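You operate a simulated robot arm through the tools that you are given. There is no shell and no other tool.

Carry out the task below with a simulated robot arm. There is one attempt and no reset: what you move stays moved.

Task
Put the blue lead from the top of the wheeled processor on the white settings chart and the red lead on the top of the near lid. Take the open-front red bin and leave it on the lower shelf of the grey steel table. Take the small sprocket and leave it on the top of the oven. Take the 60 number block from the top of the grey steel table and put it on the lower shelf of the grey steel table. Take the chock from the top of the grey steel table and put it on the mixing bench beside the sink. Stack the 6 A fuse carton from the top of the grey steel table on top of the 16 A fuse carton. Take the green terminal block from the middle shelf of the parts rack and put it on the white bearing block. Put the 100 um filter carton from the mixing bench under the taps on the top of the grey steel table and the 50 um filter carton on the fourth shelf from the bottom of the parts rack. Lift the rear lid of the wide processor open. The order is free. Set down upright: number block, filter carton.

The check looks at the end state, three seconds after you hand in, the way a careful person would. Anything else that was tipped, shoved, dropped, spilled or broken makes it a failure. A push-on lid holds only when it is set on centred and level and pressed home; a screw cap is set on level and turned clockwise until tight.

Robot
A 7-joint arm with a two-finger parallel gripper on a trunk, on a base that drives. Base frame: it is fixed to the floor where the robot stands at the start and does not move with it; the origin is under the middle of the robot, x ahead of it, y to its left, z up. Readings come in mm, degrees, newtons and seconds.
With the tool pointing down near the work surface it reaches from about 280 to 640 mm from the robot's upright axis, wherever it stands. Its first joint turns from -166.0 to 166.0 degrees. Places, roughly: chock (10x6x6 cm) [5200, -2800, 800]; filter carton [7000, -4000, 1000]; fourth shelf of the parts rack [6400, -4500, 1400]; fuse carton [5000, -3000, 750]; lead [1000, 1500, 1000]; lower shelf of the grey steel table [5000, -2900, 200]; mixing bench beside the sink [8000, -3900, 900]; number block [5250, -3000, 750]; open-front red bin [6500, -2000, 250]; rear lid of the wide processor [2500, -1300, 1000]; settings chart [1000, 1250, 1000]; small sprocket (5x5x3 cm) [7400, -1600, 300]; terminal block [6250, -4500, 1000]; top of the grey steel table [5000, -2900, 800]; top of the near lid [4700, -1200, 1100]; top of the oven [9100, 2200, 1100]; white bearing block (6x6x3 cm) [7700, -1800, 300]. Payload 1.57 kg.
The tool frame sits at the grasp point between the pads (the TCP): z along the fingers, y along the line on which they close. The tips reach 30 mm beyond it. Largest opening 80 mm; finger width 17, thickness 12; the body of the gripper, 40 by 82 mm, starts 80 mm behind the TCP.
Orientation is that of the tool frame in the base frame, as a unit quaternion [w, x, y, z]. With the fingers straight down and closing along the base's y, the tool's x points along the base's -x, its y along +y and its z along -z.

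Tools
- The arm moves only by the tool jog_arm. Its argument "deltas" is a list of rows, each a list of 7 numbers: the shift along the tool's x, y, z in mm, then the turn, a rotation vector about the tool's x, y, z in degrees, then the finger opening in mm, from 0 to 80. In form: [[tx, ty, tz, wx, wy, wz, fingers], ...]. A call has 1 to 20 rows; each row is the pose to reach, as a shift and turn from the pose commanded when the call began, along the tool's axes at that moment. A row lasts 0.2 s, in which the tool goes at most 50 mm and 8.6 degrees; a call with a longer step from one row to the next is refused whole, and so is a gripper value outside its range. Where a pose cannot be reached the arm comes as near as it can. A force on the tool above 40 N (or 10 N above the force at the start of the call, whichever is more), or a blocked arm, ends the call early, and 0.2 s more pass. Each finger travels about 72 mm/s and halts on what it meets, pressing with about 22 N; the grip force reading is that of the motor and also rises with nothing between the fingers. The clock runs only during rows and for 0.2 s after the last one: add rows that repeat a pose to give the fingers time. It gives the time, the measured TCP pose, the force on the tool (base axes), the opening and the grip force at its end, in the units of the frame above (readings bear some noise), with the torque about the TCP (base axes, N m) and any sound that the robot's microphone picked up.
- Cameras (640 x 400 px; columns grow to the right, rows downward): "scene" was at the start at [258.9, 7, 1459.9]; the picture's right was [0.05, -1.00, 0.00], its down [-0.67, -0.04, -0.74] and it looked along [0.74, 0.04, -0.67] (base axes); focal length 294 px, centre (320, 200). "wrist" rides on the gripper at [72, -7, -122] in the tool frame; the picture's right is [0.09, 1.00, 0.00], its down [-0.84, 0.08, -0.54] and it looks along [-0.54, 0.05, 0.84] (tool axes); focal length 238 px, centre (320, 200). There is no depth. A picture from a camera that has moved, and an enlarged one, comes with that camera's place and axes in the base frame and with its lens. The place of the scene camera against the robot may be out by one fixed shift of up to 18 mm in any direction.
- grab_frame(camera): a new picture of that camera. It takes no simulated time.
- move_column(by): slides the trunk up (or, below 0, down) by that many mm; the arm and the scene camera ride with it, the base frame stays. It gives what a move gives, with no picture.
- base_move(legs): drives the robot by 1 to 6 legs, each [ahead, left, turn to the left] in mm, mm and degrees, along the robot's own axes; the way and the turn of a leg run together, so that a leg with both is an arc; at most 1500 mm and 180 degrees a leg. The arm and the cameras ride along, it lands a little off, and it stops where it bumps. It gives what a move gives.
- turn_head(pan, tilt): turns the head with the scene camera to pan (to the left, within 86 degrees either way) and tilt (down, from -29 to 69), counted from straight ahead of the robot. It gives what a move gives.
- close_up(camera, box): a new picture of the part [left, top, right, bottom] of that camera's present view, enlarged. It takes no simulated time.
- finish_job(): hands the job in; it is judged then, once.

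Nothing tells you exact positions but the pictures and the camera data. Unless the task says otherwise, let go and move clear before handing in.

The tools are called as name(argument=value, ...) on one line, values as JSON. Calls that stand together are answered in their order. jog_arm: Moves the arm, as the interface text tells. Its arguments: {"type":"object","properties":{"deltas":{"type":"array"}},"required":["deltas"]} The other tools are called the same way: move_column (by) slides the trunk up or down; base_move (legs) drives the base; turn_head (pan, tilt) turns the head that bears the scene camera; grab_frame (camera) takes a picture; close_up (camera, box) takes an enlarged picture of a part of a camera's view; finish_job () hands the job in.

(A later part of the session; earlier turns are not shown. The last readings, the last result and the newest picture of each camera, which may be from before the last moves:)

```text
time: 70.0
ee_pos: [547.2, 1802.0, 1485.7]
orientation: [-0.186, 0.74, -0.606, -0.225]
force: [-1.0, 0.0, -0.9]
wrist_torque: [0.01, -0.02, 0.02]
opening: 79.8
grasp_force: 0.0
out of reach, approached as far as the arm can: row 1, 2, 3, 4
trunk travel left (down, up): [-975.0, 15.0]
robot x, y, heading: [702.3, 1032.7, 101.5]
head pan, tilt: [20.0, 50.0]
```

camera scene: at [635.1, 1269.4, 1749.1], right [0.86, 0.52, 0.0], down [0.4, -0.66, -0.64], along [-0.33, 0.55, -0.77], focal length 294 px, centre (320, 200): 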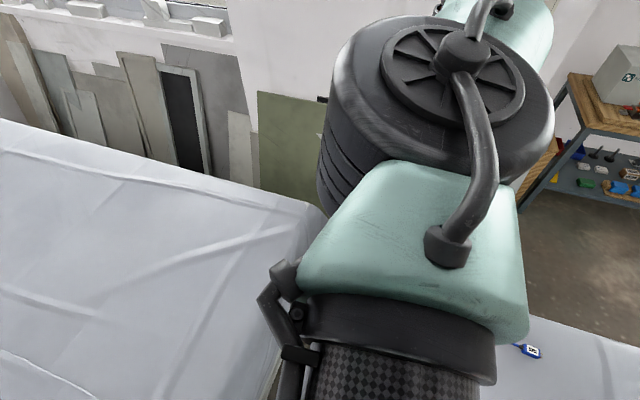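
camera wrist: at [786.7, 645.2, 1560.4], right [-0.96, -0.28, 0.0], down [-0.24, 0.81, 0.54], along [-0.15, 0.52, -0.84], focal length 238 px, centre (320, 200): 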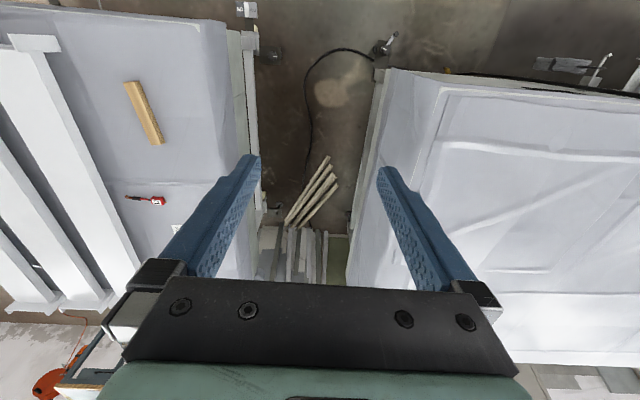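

The solver stays pinned at full stretch. Let me look at the upper arm to understand the posture.

turn_head(pan=0, tilt=69)

grab_frame(camera="scene")

turn_head(pan=-80, tilt=69)

grab_frame(camera="scene")

turn_head(pan=0, tilt=20)

grab_frame(camera="scene")

grab_frame(camera="wrist")

```text
time: 70.8
ee_pos: [548.1, 1800.0, 1484.9]
orientation: [-0.185, 0.74, -0.607, -0.224]
force: [-0.4, 0.0, -0.9]
wrist_torque: [-0.03, 0.02, 0.03]
opening: 79.9
grasp_force: 0.1
trunk travel left (down, up): [-975.0, 15.0]
robot x, y, heading: [705.2, 1031.4, 101.0]
head pan, tilt: [0.0, 68.8]
```

```text
taken
camera scene: at [664.5, 1258.6, 1727.2], right [0.98, 0.19, 0.0], down [0.18, -0.91, -0.36], along [-0.07, 0.36, -0.93], focal length 294 px, centre (320, 200)
```

scene: 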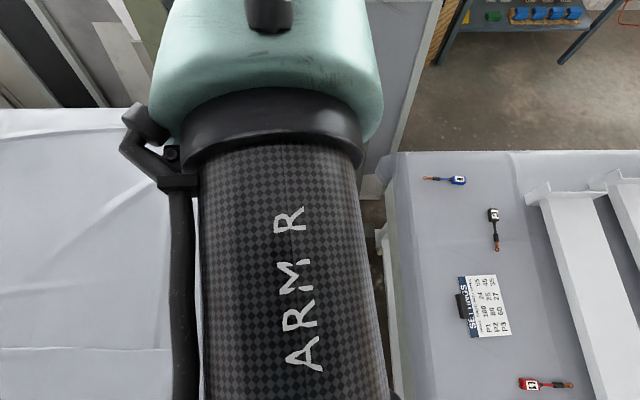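

```text
time: 72.3
ee_pos: [547.7, 1800.4, 1486.0]
orientation: [-0.185, 0.739, -0.607, -0.225]
force: [-0.1, -1.0, -1.4]
wrist_torque: [0.0, 0.01, -0.03]
opening: 80.1
grasp_force: 0.1
trunk travel left (down, up): [-975.0, 15.0]
robot x, y, heading: [704.0, 1035.8, 101.2]
head pan, tilt: [-80.0, 68.8]
```

```text
taken
camera scene: at [727.5, 1224.0, 1727.2], right [0.36, -0.93, 0.0], down [-0.87, -0.34, -0.36], along [0.34, 0.13, -0.93], focal length 294 px, centre (320, 200)
```

scene: 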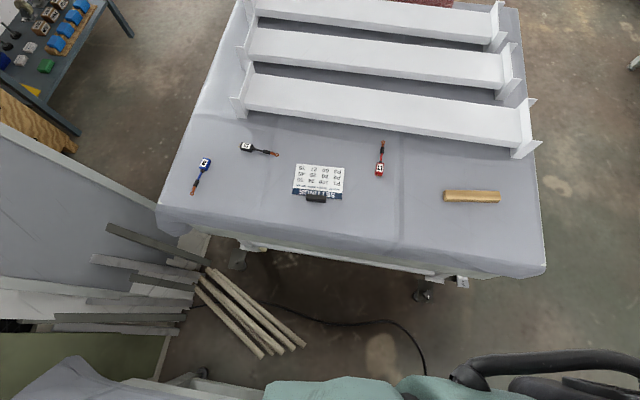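

```text
time: 73.9
ee_pos: [548.4, 1801.7, 1485.1]
orientation: [-0.185, 0.74, -0.607, -0.224]
force: [0.3, 0.4, 0.2]
wrist_torque: [0.01, 0.0, 0.0]
opening: 80.2
grasp_force: 0.0
trunk travel left (down, up): [-975.0, 15.0]
robot x, y, heading: [702.1, 1033.9, 101.4]
head pan, tilt: [0.0, 20.0]
```

```text
taken
camera scene: at [657.5, 1295.1, 1794.7], right [0.98, 0.19, 0.0], down [0.07, -0.34, -0.94], along [-0.18, 0.92, -0.34], focal length 294 px, centre (320, 200)
```

scene: 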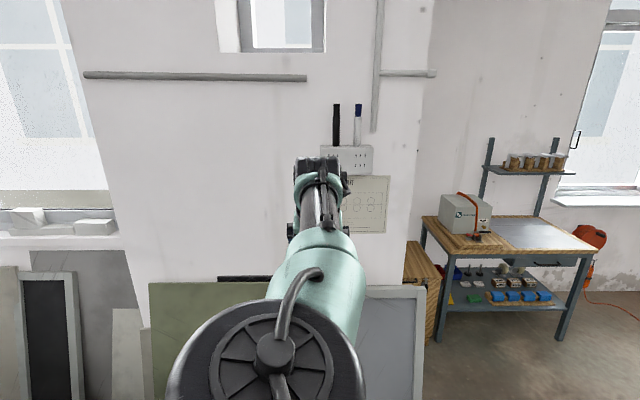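

```text
taken
camera wrist: at [579.9, 1676.6, 1546.0], right [-0.96, -0.27, -0.05], down [-0.15, 0.37, 0.92], along [-0.23, 0.89, -0.4], focal length 238 px, centre (320, 200)
```

wrist: 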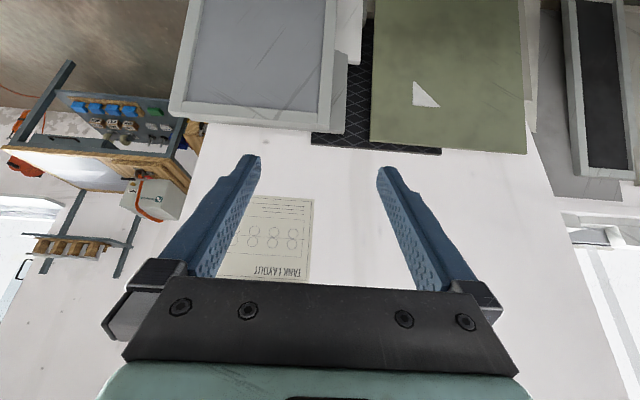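

The elbow axis is vertical and straight. I'll try yawing the tool clockwise while pulling inward to make the elbow bend.

jog_arm(deltas=[[12, 0, -8, 4.47, 0, 6.63, 80], [25, 0, -17, 8.9, 0, 13.3, 80], [37, 0, -25, 13.4, 0, 19.9, 80], [50, 0, -34, 17.9, 0, 26.5, 80], [62, 0, -42, 22.4, 0, 33.2, 80], [75, 0, -50, 26.8, 0, 39.8, 80]])

```text
time: 75.3
ee_pos: [550.6, 1749.0, 1492.1]
orientation: [0.262, -0.427, 0.856, 0.13]
force: [-0.2, 0.7, 0.3]
wrist_torque: [-0.05, -0.01, -0.02]
opening: 80.2
grasp_force: 0.0
out of reach, approached as far as the arm can: row 1, 2, 3, 4, 5, 6
trunk travel left (down, up): [-975.0, 15.0]
robot x, y, heading: [702.8, 1032.6, 101.2]
head pan, tilt: [0.0, 20.0]
```

jog_arm(deltas=[[30.6, 27.3, -20.7, 0, 0, 0, 80], [64.8, 48.8, -43.8, 0, 0, 0, 80], [100, 67, -67.6, 0, 0, 0, 80], [136.7, 82.5, -92.3, 0, 0, 0, 80], [173.7, 95.2, -117.3, 0, 0, 0, 80], [211.2, 103.7, -142.7, 0, 0, 0, 80], [216.2, 71.7, -145.9, 0, 0, 0, 80], [219.9, 39.4, -148.4, 0, 0, 0, 80], [223.4, 15, -150.7, 0, 0, 0, 80]])

```text
time: 77.3
ee_pos: [381.0, 1541.2, 1491.1]
orientation: [0.263, -0.428, 0.855, 0.131]
force: [-0.1, -0.5, 0.1]
wrist_torque: [0.03, -0.01, -0.02]
opening: 80.0
grasp_force: 0.0
out of reach, approached as far as the arm can: row 2, 3, 4, 5, 6
trunk travel left (down, up): [-975.0, 15.0]
robot x, y, heading: [700.5, 1034.7, 101.0]
head pan, tilt: [0.0, 20.0]
```

That released the elbow — the lesson is never to push past the reach limit. Now I'll move the tool over the blue lead in a tilted (50°) pose, still high.

jog_arm(deltas=[[-27.5, -26.3, 18.6, 1.57, -1.02, 1.75, 80], [-54.9, -52.7, 37.1, 3.15, -2.04, 3.49, 80], [-82.4, -79, 55.7, 4.72, -3.06, 5.24, 80], [-109.8, -105.3, 74.2, 6.29, -4.08, 6.99, 80], [-137.3, -131.6, 92.8, 7.87, -5.1, 8.73, 80], [-164.7, -158, 111.4, 9.44, -6.12, 10.5, 80], [-192.2, -184.3, 129.9, 11, -7.14, 12.2, 80], [-219.6, -210.6, 148.5, 12.6, -8.16, 14, 80], [-247.1, -236.9, 167, 14.2, -9.18, 15.7, 80], [-274.5, -263.3, 185.6, 15.7, -10.2, 17.5, 80], [-302, -289.6, 204.2, 17.3, -11.2, 19.2, 80], [-329.4, -315.9, 222.7, 18.9, -12.2, 21, 80], [-356.9, -342.2, 241.3, 20.5, -13.3, 22.7, 80], [-384.3, -368.6, 259.8, 22, -14.3, 24.5, 80], [-411.8, -394.9, 278.4, 23.6, -15.3, 26.2, 80], [-411.8, -394.9, 278.4, 23.6, -15.3, 26.2, 80]])

grab_frame(camera="wrist")

turn_head(pan=-25, tilt=60)

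grab_frame(camera="scene")

```text
time: 80.7
ee_pos: [991.2, 1705.9, 1490.6]
orientation: [0.417, -0.143, 0.895, 0.066]
force: [0.5, 0.4, 0.3]
wrist_torque: [0.01, 0.0, 0.01]
opening: 80.0
grasp_force: 0.1
trunk travel left (down, up): [-975.0, 15.0]
robot x, y, heading: [704.7, 1035.2, 101.4]
head pan, tilt: [0.0, 20.0]
```

```text
taken
camera wrist: at [862.2, 1656.2, 1513.6], right [-0.37, 0.93, -0.07], down [0.09, 0.11, 0.99], along [0.93, 0.36, -0.13], focal length 238 px, centre (320, 200)
```

wrist: 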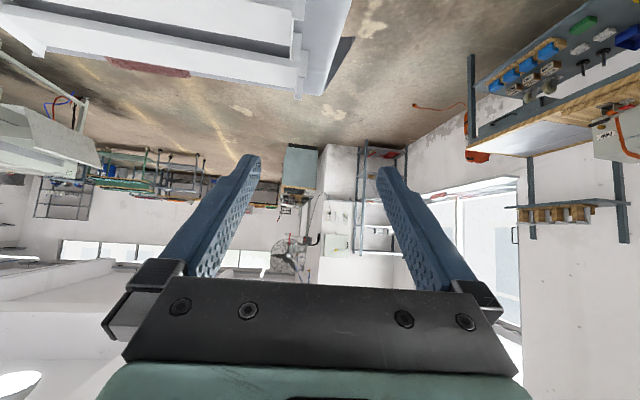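

```text
time: 81.7
ee_pos: [993.4, 1706.1, 1491.2]
orientation: [0.417, -0.143, 0.895, 0.066]
force: [0.6, 0.2, -0.3]
wrist_torque: [0.0, 0.0, -0.02]
opening: 80.0
grasp_force: 0.1
trunk travel left (down, up): [-975.0, 15.0]
robot x, y, heading: [701.8, 1035.2, 101.2]
head pan, tilt: [-25.0, 60.0]
```

```text
taken
camera scene: at [691.2, 1268.6, 1736.6], right [0.97, -0.24, 0.0], down [-0.21, -0.84, -0.5], along [0.12, 0.49, -0.87], focal length 294 px, centre (320, 200)
```

scene: 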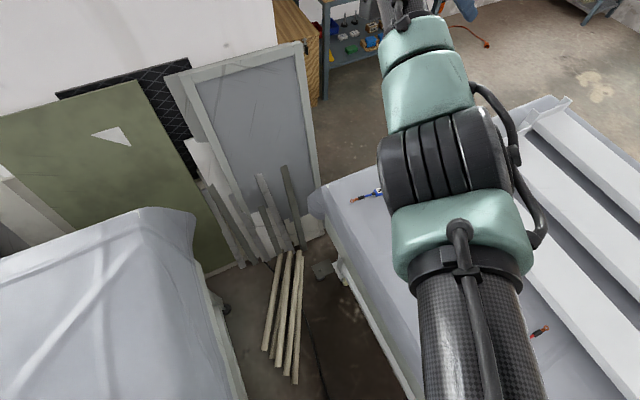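

The wrist camera looks outward in this tilt; rolling the tool 180° (the other way, within joint range) will make it look straight down. I'll do that here in free air.

jog_arm(deltas=[[0, 0, 0, 0, 0, -8.5, 80], [0, 0, 0, 0, 0, -17, 80], [0, 0, 0, 0, 0, -25.5, 80], [0, 0, 0, 0, 0, -34, 80], [0, 0, 0, 0, 0, -42.5, 80], [0, 0, 0, 0, 0, -51, 80], [0, 0, 0, 0, 0, -59.5, 80], [0, 0, 0, 0, 0, -68, 80], [0, 0, 0, 0, 0, -76.5, 80], [0, 0, 0, 0, 0, -85, 80]])

```text
time: 83.9
ee_pos: [992.7, 1705.8, 1490.5]
orientation: [-0.352, 0.711, -0.562, 0.233]
force: [-1.1, 0.2, -0.6]
wrist_torque: [-0.01, 0.02, 0.02]
opening: 79.8
grasp_force: 0.0
trunk travel left (down, up): [-975.0, 15.0]
robot x, y, heading: [700.8, 1034.0, 101.2]
head pan, tilt: [-25.0, 60.0]
```

jog_arm(deltas=[[0, 0, 0, 0, 0, -8.5, 80], [0, 0, 0, 0, 0, -17, 80], [0, 0, 0, 0, 0, -25.5, 80], [0, 0, 0, 0, 0, -34, 80], [0, 0, 0, 0, 0, -42.5, 80], [0, 0, 0, 0, 0, -51, 80], [0, 0, 0, 0, 0, -59.5, 80], [0, 0, 0, 0, 0, -68, 80], [0, 0, 0, 0, 0, -76.5, 80], [0, 0, 0, 0, 0, -85, 80], [0, 0, 0, 0, 0, -90, 80], [0, 0, 0, 0, 0, -95, 80]])

grab_frame(camera="wrist")

```text
time: 86.5
ee_pos: [993.3, 1705.7, 1491.1]
orientation: [-0.065, 0.896, 0.144, 0.416]
force: [0.1, 0.0, 0.4]
wrist_torque: [0.01, -0.01, 0.01]
opening: 79.8
grasp_force: 0.0
trunk travel left (down, up): [-975.0, 15.0]
robot x, y, heading: [703.9, 1033.5, 101.4]
head pan, tilt: [-25.0, 60.0]
```

```text
taken
camera wrist: at [946.9, 1697.8, 1623.7], right [0.37, -0.93, 0.07], down [-0.88, -0.37, -0.29], along [0.3, 0.04, -0.95], focal length 238 px, centre (320, 200)
```

wrist: 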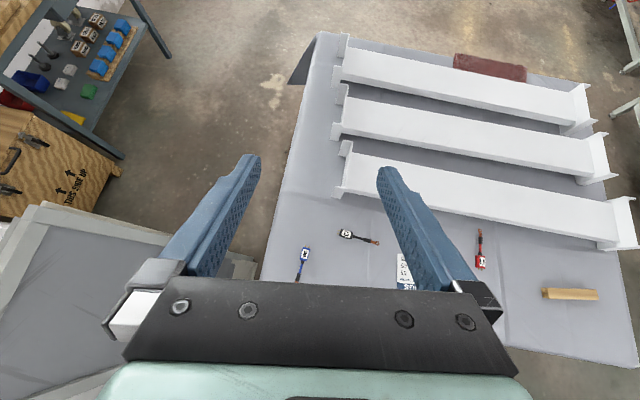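

The wrist camera now looks down: blue box near (995, 1708). Lowering the trunk.

move_column(by=-443)

grab_frame(camera="wrist")

grab_frame(camera="scene")

```text
refused: -443 is not a number from -400 to 400
```

```text
taken
camera wrist: at [946.9, 1697.8, 1623.7], right [0.37, -0.93, 0.07], down [-0.88, -0.37, -0.29], along [0.3, 0.04, -0.95], focal length 238 px, centre (320, 200)
```

wrist: 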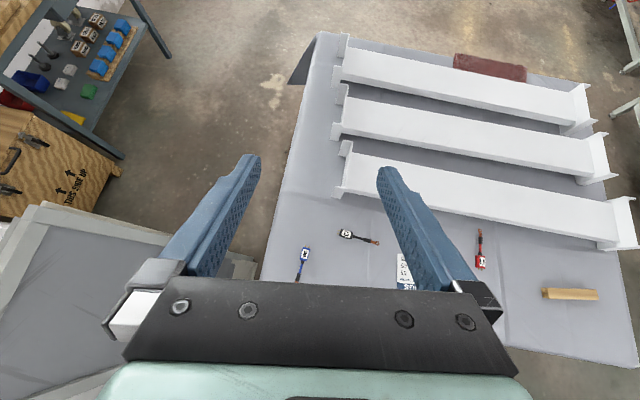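

```text
taken
camera scene: at [691.4, 1268.5, 1736.6], right [0.97, -0.24, 0.0], down [-0.21, -0.84, -0.5], along [0.12, 0.49, -0.87], focal length 294 px, centre (320, 200)
```

scene: 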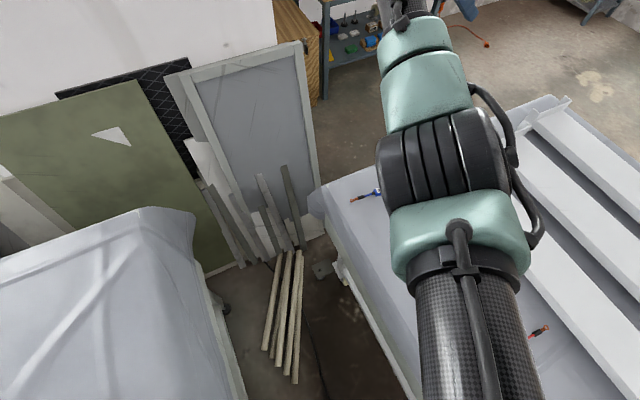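

move_column(by=-400)

grab_frame(camera="wrist")

grab_frame(camera="scene")

```text
time: 90.4
ee_pos: [993.7, 1706.6, 1091.4]
orientation: [-0.067, 0.895, 0.143, 0.417]
force: [0.1, 0.1, -0.2]
wrist_torque: [-0.01, -0.01, 0.0]
opening: 80.1
grasp_force: 0.1
trunk travel left (down, up): [-575.0, 415.0]
robot x, y, heading: [703.8, 1035.2, 100.8]
head pan, tilt: [-25.0, 60.0]
```

```text
taken
camera wrist: at [946.7, 1697.7, 1223.8], right [0.37, -0.93, 0.07], down [-0.88, -0.37, -0.29], along [0.3, 0.04, -0.95], focal length 238 px, centre (320, 200)
```

wrist: 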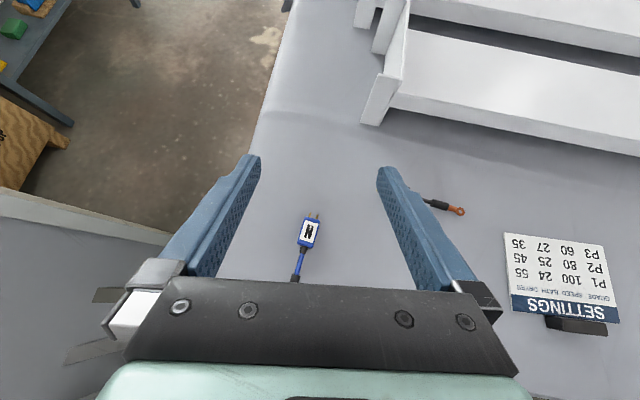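

```text
taken
camera scene: at [691.3, 1268.5, 1336.6], right [0.97, -0.24, 0.0], down [-0.21, -0.84, -0.5], along [0.12, 0.49, -0.87], focal length 294 px, centre (320, 200)
```

scene: 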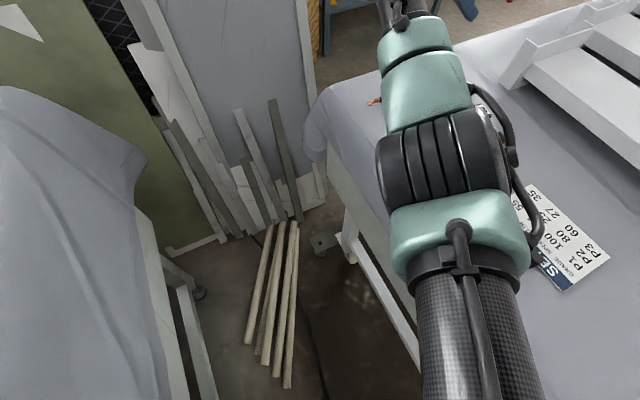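

Position confirmed: box at about (994, 1708), z≈930. Going down toward it in two stages.

jog_arm(deltas=[[-30, -0.5, 17, 0, 0, 0, 70], [-59, -1, 34, 0, 0, 0, 65], [-88.3, -1.4, 50.4, 0, 0, 0, 60], [-88.3, -1.4, 50.4, 0, 0, 0, 60]])

grab_frame(camera="wrist")

turn_head(pan=-10, tilt=35)

grab_frame(camera="scene")

```text
time: 91.4
ee_pos: [975.3, 1702.4, 992.3]
orientation: [-0.066, 0.895, 0.143, 0.417]
force: [-0.1, 0.3, 0.6]
wrist_torque: [0.0, 0.03, -0.01]
opening: 60.1
grasp_force: 0.2
trunk travel left (down, up): [-575.0, 415.0]
robot x, y, heading: [701.9, 1038.5, 101.4]
head pan, tilt: [-25.0, 60.0]
```

```text
taken
camera wrist: at [928.7, 1693.7, 1123.9], right [0.37, -0.93, 0.07], down [-0.88, -0.37, -0.29], along [0.3, 0.04, -0.95], focal length 238 px, centre (320, 200)
```

wrist: 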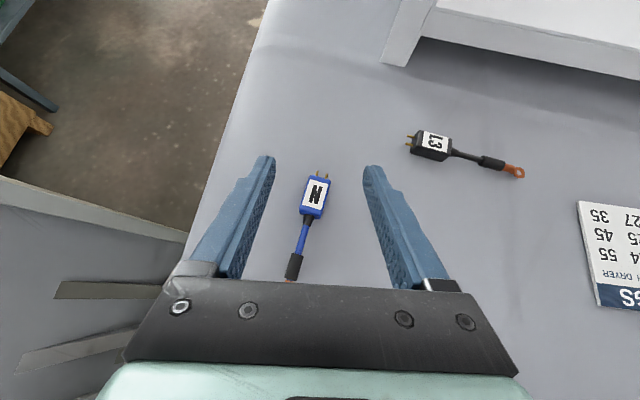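

```text
time: 92.2
ee_pos: [975.5, 1702.2, 991.8]
orientation: [-0.066, 0.895, 0.143, 0.417]
force: [0.3, -0.3, 0.2]
wrist_torque: [0.0, 0.01, 0.03]
opening: 59.9
grasp_force: 0.1
trunk travel left (down, up): [-575.0, 415.0]
robot x, y, heading: [700.4, 1035.1, 101.4]
head pan, tilt: [-10.0, 35.0]
```

```text
taken
camera scene: at [673.7, 1291.8, 1370.8], right [1.0, 0.02, 0.0], down [0.01, -0.57, -0.82], along [-0.02, 0.82, -0.57], focal length 294 px, centre (320, 200)
```

scene: 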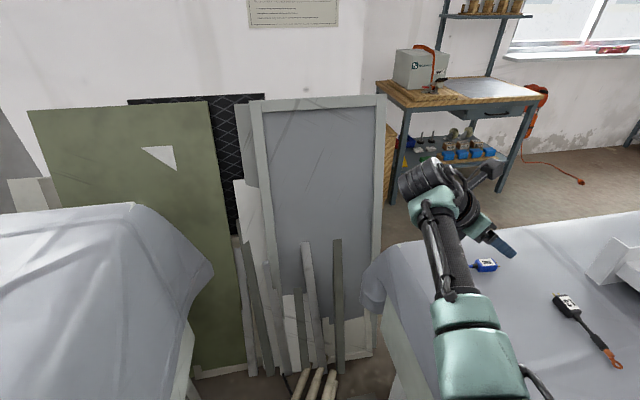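

Refined: box top z≈915, centre ≈(996, 1708). I'll descend 60 mm with the trunk, then trim.

move_column(by=-60)

grab_frame(camera="wrist")

```text
time: 93.2
ee_pos: [974.7, 1702.4, 932.1]
orientation: [-0.066, 0.895, 0.144, 0.417]
force: [-0.2, 0.3, -0.6]
wrist_torque: [-0.02, -0.02, -0.01]
opening: 59.8
grasp_force: 0.0
trunk travel left (down, up): [-515.0, 475.0]
robot x, y, heading: [706.2, 1034.4, 101.0]
head pan, tilt: [-10.0, 35.0]
```

```text
taken
camera wrist: at [928.8, 1693.7, 1064.1], right [0.37, -0.93, 0.07], down [-0.88, -0.37, -0.29], along [0.3, 0.04, -0.95], focal length 238 px, centre (320, 200)
```

wrist: 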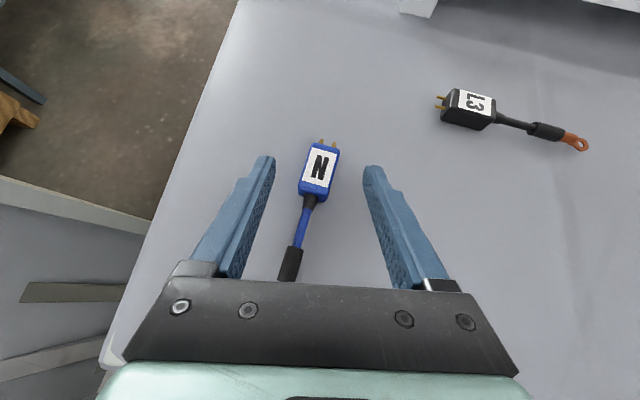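

jog_arm(deltas=[[-4, 0, 4.5, 0, 0, 0, 60], [-7.1, 0, 8.7, 0, 0, 0, 60], [-7.1, 0, 8.7, 0, 0, 0, 60]])

grab_frame(camera="wrist")

close_up(camera="scene", box=[440, 200, 560, 300])

```text
time: 94.0
ee_pos: [976.5, 1702.5, 923.0]
orientation: [-0.068, 0.895, 0.144, 0.417]
force: [-1.7, -0.4, 8.9]
wrist_torque: [-0.21, -0.21, 0.05]
opening: 59.6
grasp_force: 0.0
trunk travel left (down, up): [-515.0, 475.0]
robot x, y, heading: [701.0, 1032.2, 101.0]
head pan, tilt: [-10.0, 35.0]
```

```text
taken
camera wrist: at [929.5, 1694.0, 1055.2], right [0.37, -0.93, 0.07], down [-0.88, -0.37, -0.29], along [0.3, 0.05, -0.95], focal length 238 px, centre (320, 200)
```

wrist: 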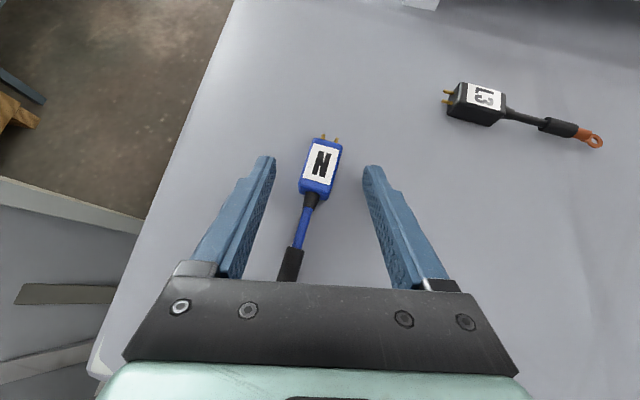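

```text
4.00 times, centred on (500, 250) of scene
camera zoom: at [672.9, 1290.8, 1311.2], right [1.0, 0.02, 0.0], down [0.01, -0.57, -0.82], along [-0.02, 0.82, -0.57], focal length 1177 px, centre (-400, 0)
```

zoom: 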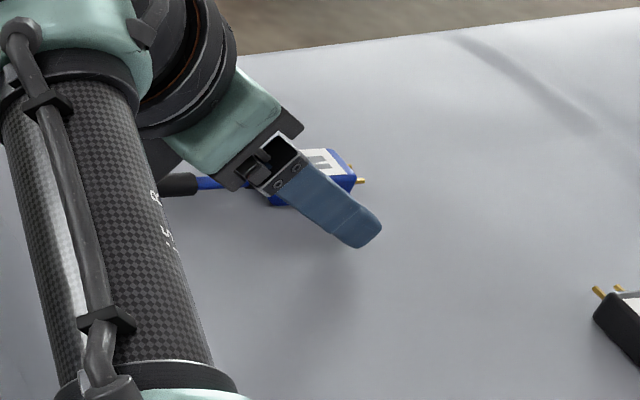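

Tips touch the cloth (surface ≈ 897). Lifting 1.5 mm and closing.

jog_arm(deltas=[[1.2, 0, -1, 0, 0, 0, 60], [1.2, 0, -1, 0, 0, 0, 40], [1.2, 0, -1, 0, 0, 0, 20], [1.2, 0, -1, 0, 0, 0, 5], [1.2, 0, -1, 0, 0, 0, 0], [1.2, 0, -1, 0, 0, 0, 0]])

grab_frame(camera="wrist")

```text
time: 95.5
ee_pos: [976.4, 1701.3, 921.9]
orientation: [-0.066, 0.896, 0.142, 0.416]
force: [-0.8, -1.2, 9.2]
wrist_torque: [0.0, -0.12, 0.0]
opening: 21.0
grasp_force: 22.4
trunk travel left (down, up): [-515.0, 475.0]
robot x, y, heading: [703.1, 1032.5, 101.0]
head pan, tilt: [-10.0, 35.0]
```

```text
taken
camera wrist: at [930.5, 1693.4, 1055.4], right [0.37, -0.93, 0.07], down [-0.88, -0.37, -0.29], along [0.3, 0.04, -0.95], focal length 238 px, centre (320, 200)
```

wrist: 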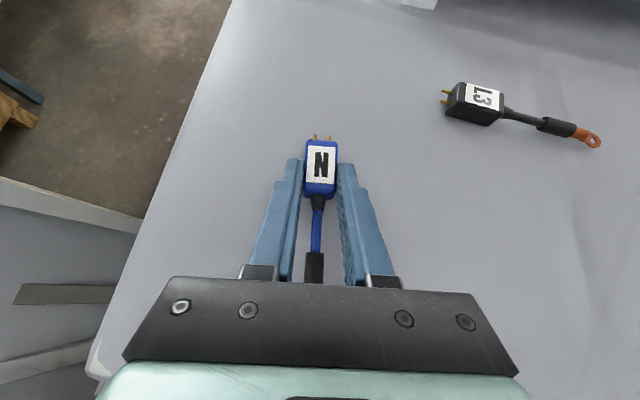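

Blue lead gripped (21 mm). Lifting, then carrying it over the chart with the lead turned along the chart's long side.

move_column(by=150)

jog_arm(deltas=[[-0.4, 30.8, -0.5, -5.74, 0, 4.83, 0], [-0.8, 61.6, -1, -11.5, 0, 9.65, 0], [-1.2, 92.4, -1.5, -17.2, 0, 14.5, 0], [-1.6, 123.2, -1.9, -23, 0, 19.3, 0], [-2, 154, -2.4, -28.7, 0, 24.1, 0], [-2.5, 184.9, -2.9, -34.5, 0, 29, 0], [-2.9, 215.7, -3.4, -40.2, 0, 33.8, 0], [-3.3, 246.5, -3.9, -45.9, 0, 38.6, 0], [-3.7, 277.3, -4.4, -51.7, 0, 43.4, 0], [-4.1, 308.1, -4.8, -57.4, 0, 48.3, 0], [-4.5, 338.9, -5.3, -63.2, 0, 53.1, 0], [-4.9, 369.7, -5.8, -68.9, 0, 57.9, 0], [-4.9, 369.7, -5.8, -68.9, 0, 57.9, 0]])

grab_frame(camera="wrist")

turn_head(pan=-50, tilt=50)

grab_frame(camera="scene")

```text
time: 97.2
ee_pos: [977.8, 1703.3, 1071.9]
orientation: [-0.066, 0.896, 0.143, 0.416]
force: [0.5, -0.2, -0.7]
wrist_torque: [0.0, -0.02, -0.02]
opening: 0.0
grasp_force: 21.6
trunk travel left (down, up): [-665.0, 325.0]
robot x, y, heading: [702.5, 1035.1, 101.3]
head pan, tilt: [-10.0, 35.0]
```

```text
time: 100.0
ee_pos: [1084.3, 1348.7, 1073.8]
orientation: [0.248, 0.734, -0.532, 0.342]
force: [0.5, 0.0, 0.4]
wrist_torque: [0.02, 0.02, -0.01]
opening: 0.0
grasp_force: 21.3
trunk travel left (down, up): [-665.0, 325.0]
robot x, y, heading: [704.3, 1033.1, 101.3]
head pan, tilt: [-10.0, 35.0]
```

```text
taken
camera wrist: at [1075.8, 1395.7, 1205.6], right [-0.93, -0.37, 0.07], down [-0.37, 0.88, -0.29], along [0.04, -0.3, -0.95], focal length 238 px, centre (320, 200)
```

wrist: 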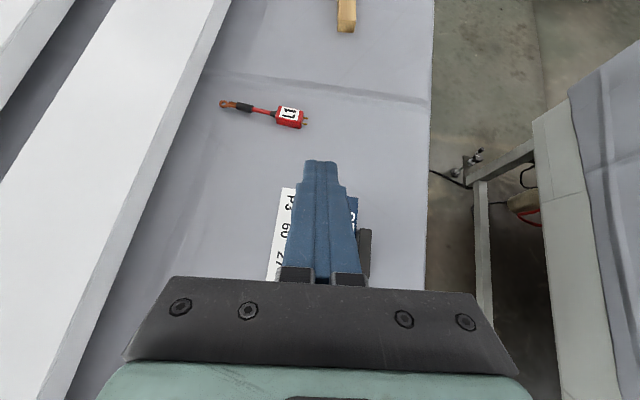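

```text
time: 101.1
ee_pos: [1084.7, 1349.6, 1073.4]
orientation: [0.249, 0.734, -0.531, 0.342]
force: [0.1, -0.4, -0.3]
wrist_torque: [-0.04, 0.01, 0.01]
opening: 0.2
grasp_force: 20.9
trunk travel left (down, up): [-665.0, 325.0]
robot x, y, heading: [705.0, 1033.9, 101.3]
head pan, tilt: [-50.0, 50.0]
```

```text
taken
camera scene: at [723.6, 1263.8, 1439.1], right [0.78, -0.63, 0.0], down [-0.48, -0.6, -0.64], along [0.4, 0.5, -0.77], focal length 294 px, centre (320, 200)
```

scene: 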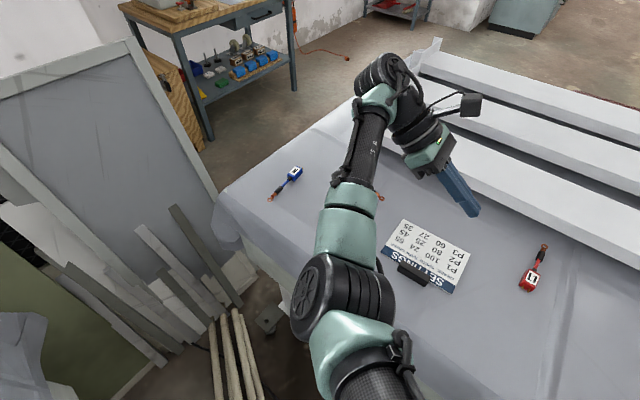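

The lead slipped out during the lift and stayed near its place. I'll go back over it, re-grip, and drag it along the cloth closer, where a vertical grasp is possible.

jog_arm(deltas=[[-19.8, -0.5, -23.5, 5.74, 0, -4.83, 10], [-39.5, -1, -47.1, 11.5, 0, -9.65, 20], [-59.3, -1.4, -70.6, 17.2, 0, -14.5, 30], [-79, -1.9, -94.2, 23, 0, -19.3, 40], [-98.8, -2.4, -117.7, 28.7, 0, -24.1, 50], [-118.6, -2.9, -141.3, 34.5, 0, -29, 60], [-138.3, -3.3, -164.8, 40.2, 0, -33.8, 60], [-158.1, -3.8, -188.3, 45.9, 0, -38.6, 60], [-177.8, -4.3, -211.9, 51.7, 0, -43.4, 60], [-197.6, -4.8, -235.4, 57.4, 0, -48.3, 60], [-217.3, -5.2, -259, 63.2, 0, -53.1, 60], [-237.1, -5.7, -282.5, 68.9, 0, -57.9, 60], [-237.1, -5.7, -282.5, 68.9, 0, -57.9, 60]])

grab_frame(camera="wrist")

```text
time: 103.9
ee_pos: [974.5, 1703.7, 1072.6]
orientation: [-0.066, 0.895, 0.144, 0.417]
force: [-0.1, -0.5, 0.0]
wrist_torque: [-0.01, -0.01, -0.02]
opening: 60.0
grasp_force: 0.1
trunk travel left (down, up): [-665.0, 325.0]
robot x, y, heading: [701.8, 1033.5, 101.3]
head pan, tilt: [-50.0, 50.0]
```

```text
taken
camera wrist: at [928.8, 1693.6, 1205.0], right [0.37, -0.93, 0.07], down [-0.88, -0.37, -0.29], along [0.3, 0.04, -0.95], focal length 238 px, centre (320, 200)
```

wrist: 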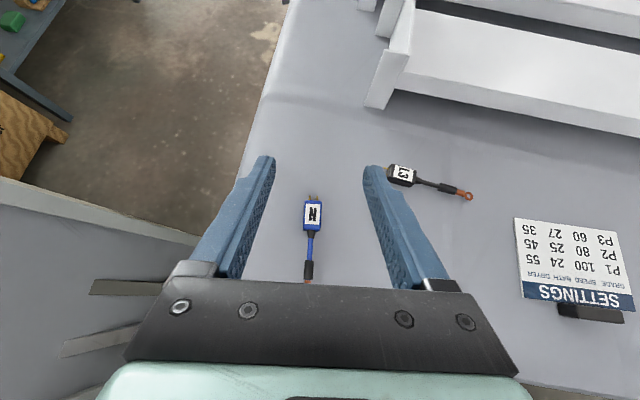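

jog_arm(deltas=[[4, 3.4, 4.8, 0, 0, 0, 50], [4, 3.4, 4.8, 0, 0, 0, 50]])

move_column(by=-147)

jog_arm(deltas=[[-1.5, 0, 1.3, 0, 0, 0, 45], [-1.5, 0, 1.3, 0, 0, 0, 30], [-1.5, 0, 1.3, 0, 0, 0, 15], [-1.5, 0, 1.3, 0, 0, 0, 0], [-1.5, 0, 1.3, 0, 0, 0, 0]])

grab_frame(camera="wrist")

```text
time: 104.5
ee_pos: [982.1, 1699.9, 1073.8]
orientation: [-0.067, 0.895, 0.143, 0.417]
force: [0.8, 0.8, 0.6]
wrist_torque: [-0.02, 0.02, 0.01]
opening: 50.0
grasp_force: 0.1
trunk travel left (down, up): [-665.0, 325.0]
robot x, y, heading: [700.9, 1032.6, 100.8]
head pan, tilt: [-50.0, 50.0]
```

```text
time: 106.2
ee_pos: [981.4, 1701.0, 925.7]
orientation: [-0.066, 0.895, 0.143, 0.417]
force: [-0.9, -0.6, 0.2]
wrist_torque: [-0.01, 0.02, 0.02]
opening: 50.1
grasp_force: 0.0
trunk travel left (down, up): [-518.0, 472.0]
robot x, y, heading: [699.6, 1033.6, 101.4]
head pan, tilt: [-50.0, 50.0]
```

```text
time: 107.4
ee_pos: [982.3, 1700.4, 922.9]
orientation: [-0.065, 0.896, 0.143, 0.416]
force: [-0.1, -1.1, -0.3]
wrist_torque: [-0.01, -0.01, 0.0]
opening: 21.2
grasp_force: 22.1
trunk travel left (down, up): [-518.0, 472.0]
robot x, y, heading: [701.2, 1037.4, 101.2]
head pan, tilt: [-50.0, 50.0]
```

```text
taken
camera wrist: at [935.8, 1691.8, 1055.8], right [0.37, -0.93, 0.07], down [-0.88, -0.37, -0.29], along [0.3, 0.04, -0.95], focal length 238 px, centre (320, 200)
```

wrist: 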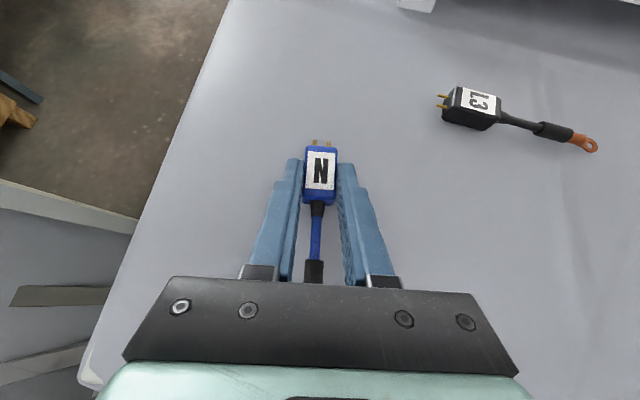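

jog_arm(deltas=[[3, 0, -2.5, 0, 0, 0, 0], [7.7, 0, -6.4, 0, 0, 0, 0], [15, 0, -12.9, 0, 0, 0, 0]])

grab_frame(camera="wrist")

```text
time: 108.2
ee_pos: [981.3, 1699.3, 942.9]
orientation: [-0.066, 0.895, 0.144, 0.416]
force: [0.4, 0.6, -0.9]
wrist_torque: [-0.03, -0.02, 0.02]
opening: 20.8
grasp_force: 21.9
trunk travel left (down, up): [-518.0, 472.0]
robot x, y, heading: [701.8, 1034.6, 101.1]
head pan, tilt: [-50.0, 50.0]
```

```text
taken
camera wrist: at [935.5, 1692.0, 1075.8], right [0.37, -0.93, 0.07], down [-0.88, -0.37, -0.29], along [0.3, 0.04, -0.95], focal length 238 px, centre (320, 200)
```

wrist: 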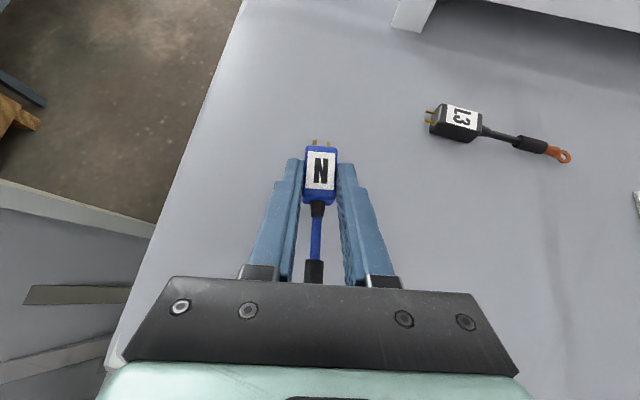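

It holds this time. Lifting further and transporting with small arm motions.

jog_arm(deltas=[[12, 0, -10, 0, 0, 0, 0], [24, 0, -20, 0, 0, 0, 0], [38, 0, -32, 0, 0, 0, 0], [52, 0, -44, 0, 0, 0, 0], [61, 0, -51.5, 0, 0, 0, 0]])

jog_arm(deltas=[[-0.4, 30.8, -0.5, -5.74, 0, 4.83, 0], [-0.8, 61.6, -1, -11.5, 0, 9.65, 0], [-1.2, 92.4, -1.5, -17.2, 0, 14.5, 0], [-1.6, 123.2, -1.9, -23, 0, 19.3, 0], [-2, 154, -2.4, -28.7, 0, 24.1, 0], [-2.5, 184.9, -2.9, -34.5, 0, 29, 0], [-2.9, 215.7, -3.4, -40.2, 0, 33.8, 0], [-3.3, 246.5, -3.9, -45.9, 0, 38.6, 0], [-3.7, 277.3, -4.4, -51.7, 0, 43.4, 0], [-4.1, 308.1, -4.8, -57.4, 0, 48.3, 0], [-4.5, 338.9, -5.3, -63.2, 0, 53.1, 0], [-4.9, 369.7, -5.8, -68.9, 0, 57.9, 0], [-4.9, 369.7, -5.8, -68.9, 0, 57.9, 0]])

grab_frame(camera="wrist")

grab_frame(camera="scene")

```text
time: 109.4
ee_pos: [982.3, 1700.3, 1022.9]
orientation: [-0.065, 0.895, 0.143, 0.416]
force: [0.5, -0.5, -0.5]
wrist_torque: [0.04, 0.02, -0.04]
opening: 21.0
grasp_force: 22.0
trunk travel left (down, up): [-518.0, 472.0]
robot x, y, heading: [703.0, 1035.4, 101.1]
head pan, tilt: [-50.0, 50.0]
```

```text
time: 112.2
ee_pos: [1090.8, 1346.5, 1023.4]
orientation: [0.249, 0.734, -0.532, 0.342]
force: [0.1, -1.4, -0.5]
wrist_torque: [0.01, 0.0, -0.01]
opening: 21.0
grasp_force: 21.4
trunk travel left (down, up): [-518.0, 472.0]
robot x, y, heading: [701.2, 1032.3, 101.4]
head pan, tilt: [-50.0, 50.0]
```

```text
taken
camera wrist: at [1082.6, 1394.0, 1155.4], right [-0.93, -0.36, 0.07], down [-0.37, 0.88, -0.29], along [0.04, -0.3, -0.95], focal length 238 px, centre (320, 200)
```

wrist: 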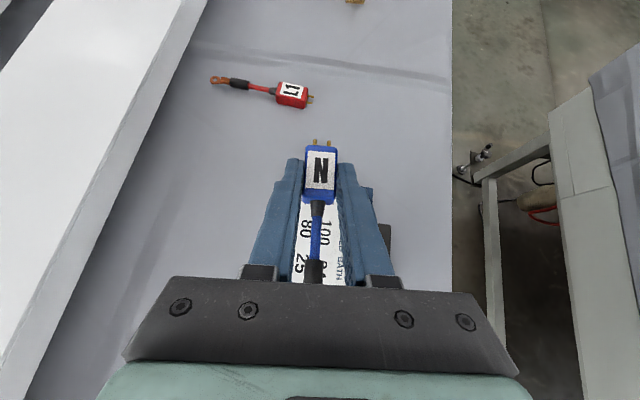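

```text
taken
camera scene: at [723.6, 1263.9, 1292.1], right [0.78, -0.63, 0.0], down [-0.48, -0.6, -0.64], along [0.4, 0.5, -0.77], focal length 294 px, centre (320, 200)
```

scene: 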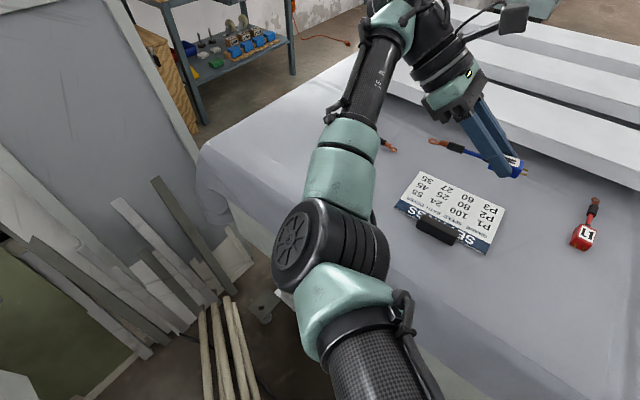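

Lead is held well over the chart. Lowering onto the chart.

jog_arm(deltas=[[-20, 0, 16.8, 0, 0, 0, 0], [-40, 0, 33.6, 0, 0, 0, 0], [-58, 0, 48.7, 0, 0, 0, 0], [-68, 0, 57, 0, 0, 0, 0], [-73.5, 0, 61.7, 0, 0, 0, 0], [-73.5, 0, 61.7, 0, 0, 0, 0]])

grab_frame(camera="wrist")

close_up(camera="scene", box=[360, 80, 600, 230])

```text
time: 113.6
ee_pos: [1090.2, 1346.8, 926.7]
orientation: [0.248, 0.734, -0.531, 0.342]
force: [0.5, -0.6, -0.8]
wrist_torque: [0.0, -0.01, 0.02]
opening: 21.0
grasp_force: 20.9
trunk travel left (down, up): [-518.0, 472.0]
robot x, y, heading: [699.7, 1035.8, 101.1]
head pan, tilt: [-50.0, 50.0]
```

```text
taken
camera wrist: at [1082.1, 1393.4, 1059.4], right [-0.93, -0.37, 0.07], down [-0.37, 0.88, -0.29], along [0.04, -0.3, -0.95], focal length 238 px, centre (320, 200)
```

wrist: 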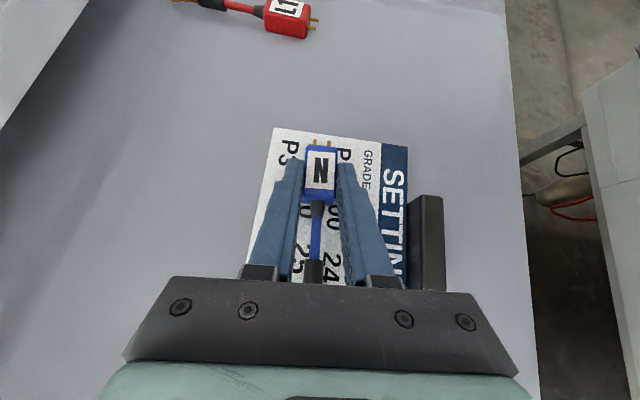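

```text
2.67 times, centred on (480, 155) of scene
camera zoom: at [723.7, 1263.8, 1292.1], right [0.78, -0.63, 0.0], down [-0.48, -0.6, -0.64], along [0.4, 0.5, -0.77], focal length 784 px, centre (-107, 320)
```

zoom: 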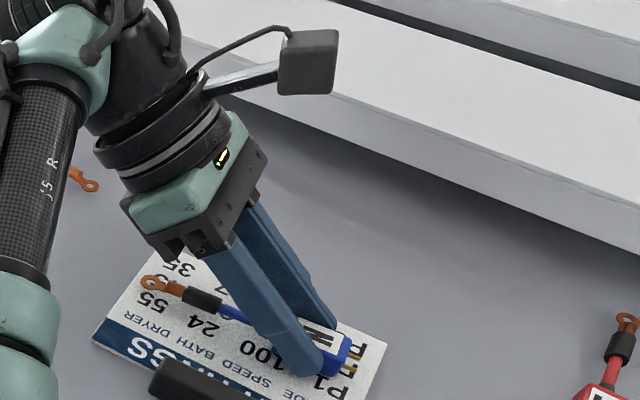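

jog_arm(deltas=[[-1.5, 0, 1.3, 0, 0, 0, 0], [-2.3, 0, 1.9, 0, 0, 0, 0], [-2.3, 0, 1.9, 0, 0, 0, 0]])

```text
time: 114.4
ee_pos: [1090.1, 1345.6, 926.1]
orientation: [0.247, 0.733, -0.532, 0.344]
force: [2.5, 1.9, 17.0]
wrist_torque: [-0.12, -0.07, -0.03]
opening: 21.1
grasp_force: 21.9
trunk travel left (down, up): [-518.0, 472.0]
robot x, y, heading: [702.0, 1037.4, 101.4]
head pan, tilt: [-50.0, 50.0]
```

Contact made. Opening slowly and backing out along the tool axis.

jog_arm(deltas=[[0.8, 0, -0.6, 0, 0, 0, 21], [0.8, 0, -0.6, 0, 0, 0, 26], [0.8, 0, -0.6, 0, 0, 0, 32], [0.8, 0, -0.6, 0, 0, 0, 40], [0.8, 0, -0.6, 0, 0, 0, 40], [0.8, 0, -15, 0, 0, 0, 40], [0.8, 0, -40, 0, 0, 0, 40], [20, 0, -70, 0, 0, 0, 40], [50, 0, -100, 0, 0, 0, 40]])

grab_frame(camera="wrist")

close_up(camera="scene", box=[360, 80, 600, 230])

```text
time: 116.4
ee_pos: [1074.5, 1390.3, 1027.2]
orientation: [0.249, 0.734, -0.531, 0.342]
force: [-0.2, 0.3, 0.6]
wrist_torque: [-0.01, -0.01, 0.0]
opening: 39.9
grasp_force: 0.1
trunk travel left (down, up): [-518.0, 472.0]
robot x, y, heading: [702.8, 1034.8, 101.4]
head pan, tilt: [-50.0, 50.0]
```

```text
taken
camera wrist: at [1067.6, 1436.3, 1159.9], right [-0.93, -0.37, 0.07], down [-0.37, 0.88, -0.29], along [0.04, -0.3, -0.95], focal length 238 px, centre (320, 200)
```

wrist: 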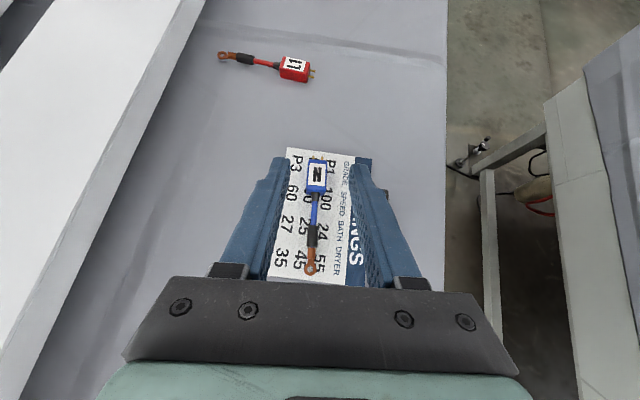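

```text
2.67 times, centred on (480, 155) of scene
camera zoom: at [723.5, 1263.5, 1292.1], right [0.78, -0.63, 0.0], down [-0.48, -0.6, -0.64], along [0.4, 0.5, -0.77], focal length 784 px, centre (-107, 320)
```

zoom: 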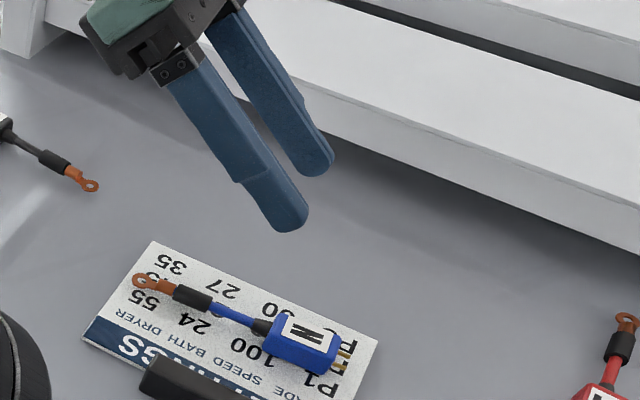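

Blue lead lies on the chart. Next the red lead at about (1174, 1205): moving over it with the tool vertical, closing across the box.

jog_arm(deltas=[[11.1, -3.1, 13.2, 2.9, -3.45, -6.19, 60], [22.2, -6.2, 26.4, 5.8, -6.9, -12.4, 60], [33.3, -9.3, 39.6, 8.7, -10.4, -18.6, 60], [44.4, -12.5, 52.8, 11.6, -13.8, -24.8, 60], [55.5, -15.6, 66, 14.5, -17.3, -31, 60], [66.5, -18.7, 79.3, 17.4, -20.7, -37.2, 60], [77.6, -21.8, 92.5, 20.3, -24.2, -43.3, 60], [88.7, -24.9, 105.7, 23.2, -27.6, -49.5, 60], [99.8, -28, 118.9, 26.1, -31.1, -55.7, 60], [110.9, -31.2, 132.1, 29, -34.5, -61.9, 60], [122, -34.3, 145.3, 31.9, -38, -68.1, 60], [133.1, -37.4, 158.5, 34.8, -41.4, -74.3, 60], [133.1, -37.4, 158.5, 34.8, -41.4, -74.3, 60]])

grab_frame(camera="wrist")

grab_frame(camera="scene")

```text
time: 119.2
ee_pos: [1260.1, 1239.0, 1018.4]
orientation: [0.006, 0.998, 0.058, 0.006]
force: [0.0, -0.2, -0.3]
wrist_torque: [0.0, 0.01, -0.02]
opening: 60.0
grasp_force: 0.0
out of reach, approached as far as the arm can: row 8, 9, 10, 11, 12, 13
trunk travel left (down, up): [-518.0, 472.0]
robot x, y, heading: [705.8, 1035.3, 101.2]
head pan, tilt: [-50.0, 50.0]
```

```text
taken
camera wrist: at [1329.9, 1253.9, 1139.8], right [0.21, -0.98, 0.01], down [-0.83, -0.17, 0.53], along [-0.52, -0.12, -0.85], focal length 238 px, centre (320, 200)
```

wrist: 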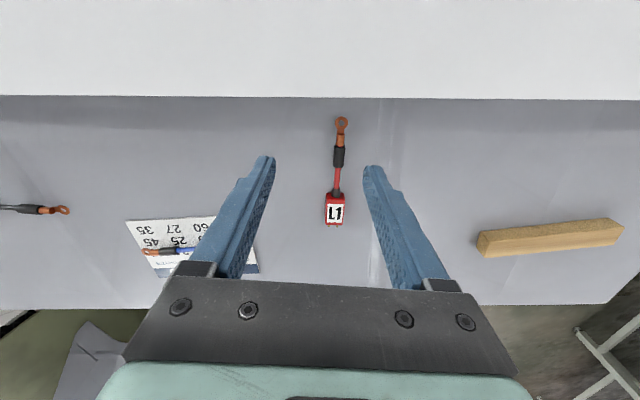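

```text
taken
camera scene: at [723.8, 1264.5, 1291.9], right [0.78, -0.63, 0.0], down [-0.48, -0.6, -0.64], along [0.4, 0.5, -0.77], focal length 294 px, centre (320, 200)
```

scene: 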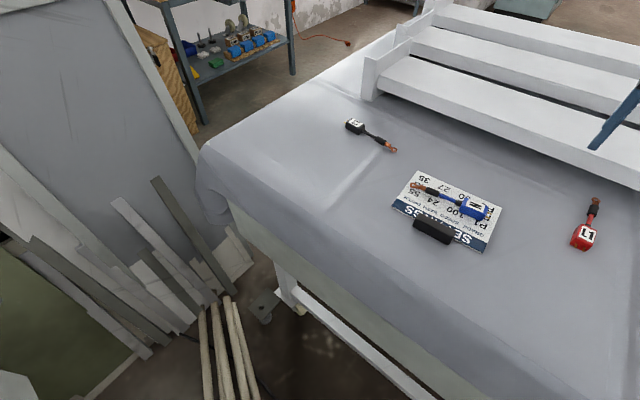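

A joint limit stopped that orientation. I'll roll the tool the other way by 180° (equivalent grip) while coming back over the red box.

jog_arm(deltas=[[0, 0, -20, 0, 0, 8.5, 60], [0, 0, -30, 0, 0, 17, 60], [-10, 3, -30, 0, 0, 25.5, 60], [-25, 6, -30, 0, 0, 34, 60], [-40, 10, -30, 0, 0, 42.5, 60], [-55, 14, -30, 0, 0, 51, 60], [-70, 18, -30, 0, 0, 59.5, 60], [-80, 20, -30, 0, 0, 68, 60], [-86, 22, -30, 0, 0, 76.5, 60], [-89.3, 23.3, -30, 0, 0, 85, 60]])

jog_arm(deltas=[[0, 0, 0, 0, 0, 8.5, 60], [0, 0, 0, 0, 0, 17, 60], [0, 0, 0, 0, 0, 25.5, 60], [0, 0, 0, 0, 0, 34, 60], [0, 0, 0, 0, 0, 42.5, 60], [0, 0, 0, 0, 0, 51, 60], [0, 0, 0, 0, 0, 59.5, 60], [0, 0, 0, 0, 0, 68, 60], [0, 0, 0, 0, 0, 76.5, 60], [0, 0, 0, 0, 0, 85, 60], [0, 0, 0, 0, 0, 93, 60], [0, 0, 0, 0, 0, 93, 60]])

grab_frame(camera="wrist")

```text
time: 121.4
ee_pos: [1174.4, 1202.3, 1051.6]
orientation: [0.0, 0.781, -0.624, 0.0]
force: [-0.8, 0.4, -0.4]
wrist_torque: [-0.03, 0.0, 0.01]
opening: 60.0
grasp_force: 0.2
out of reach, approached as far as the arm can: row 3
trunk travel left (down, up): [-518.0, 472.0]
robot x, y, heading: [702.6, 1033.3, 101.3]
head pan, tilt: [-50.0, 50.0]
```

```text
time: 124.0
ee_pos: [1175.7, 1203.8, 1050.5]
orientation: [0.0, -0.087, 0.996, 0.0]
force: [0.0, -0.2, -0.1]
wrist_torque: [0.0, 0.02, -0.04]
opening: 59.7
grasp_force: 0.1
trunk travel left (down, up): [-518.0, 472.0]
robot x, y, heading: [705.8, 1038.0, 101.0]
head pan, tilt: [-50.0, 50.0]
```

```text
taken
camera wrist: at [1106.5, 1183.6, 1171.8], right [-0.26, 0.97, 0.0], down [0.81, 0.22, 0.54], along [0.52, 0.14, -0.84], focal length 238 px, centre (320, 200)
```

wrist: 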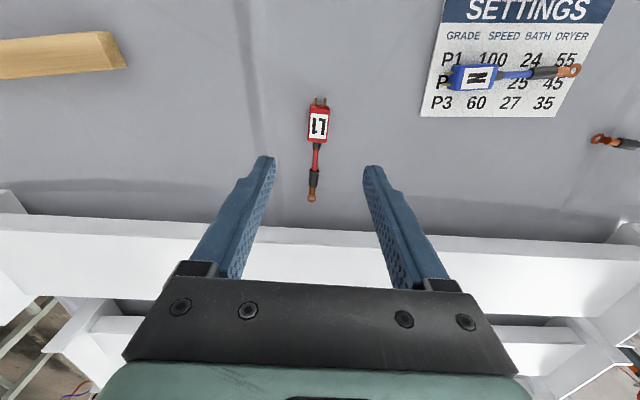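

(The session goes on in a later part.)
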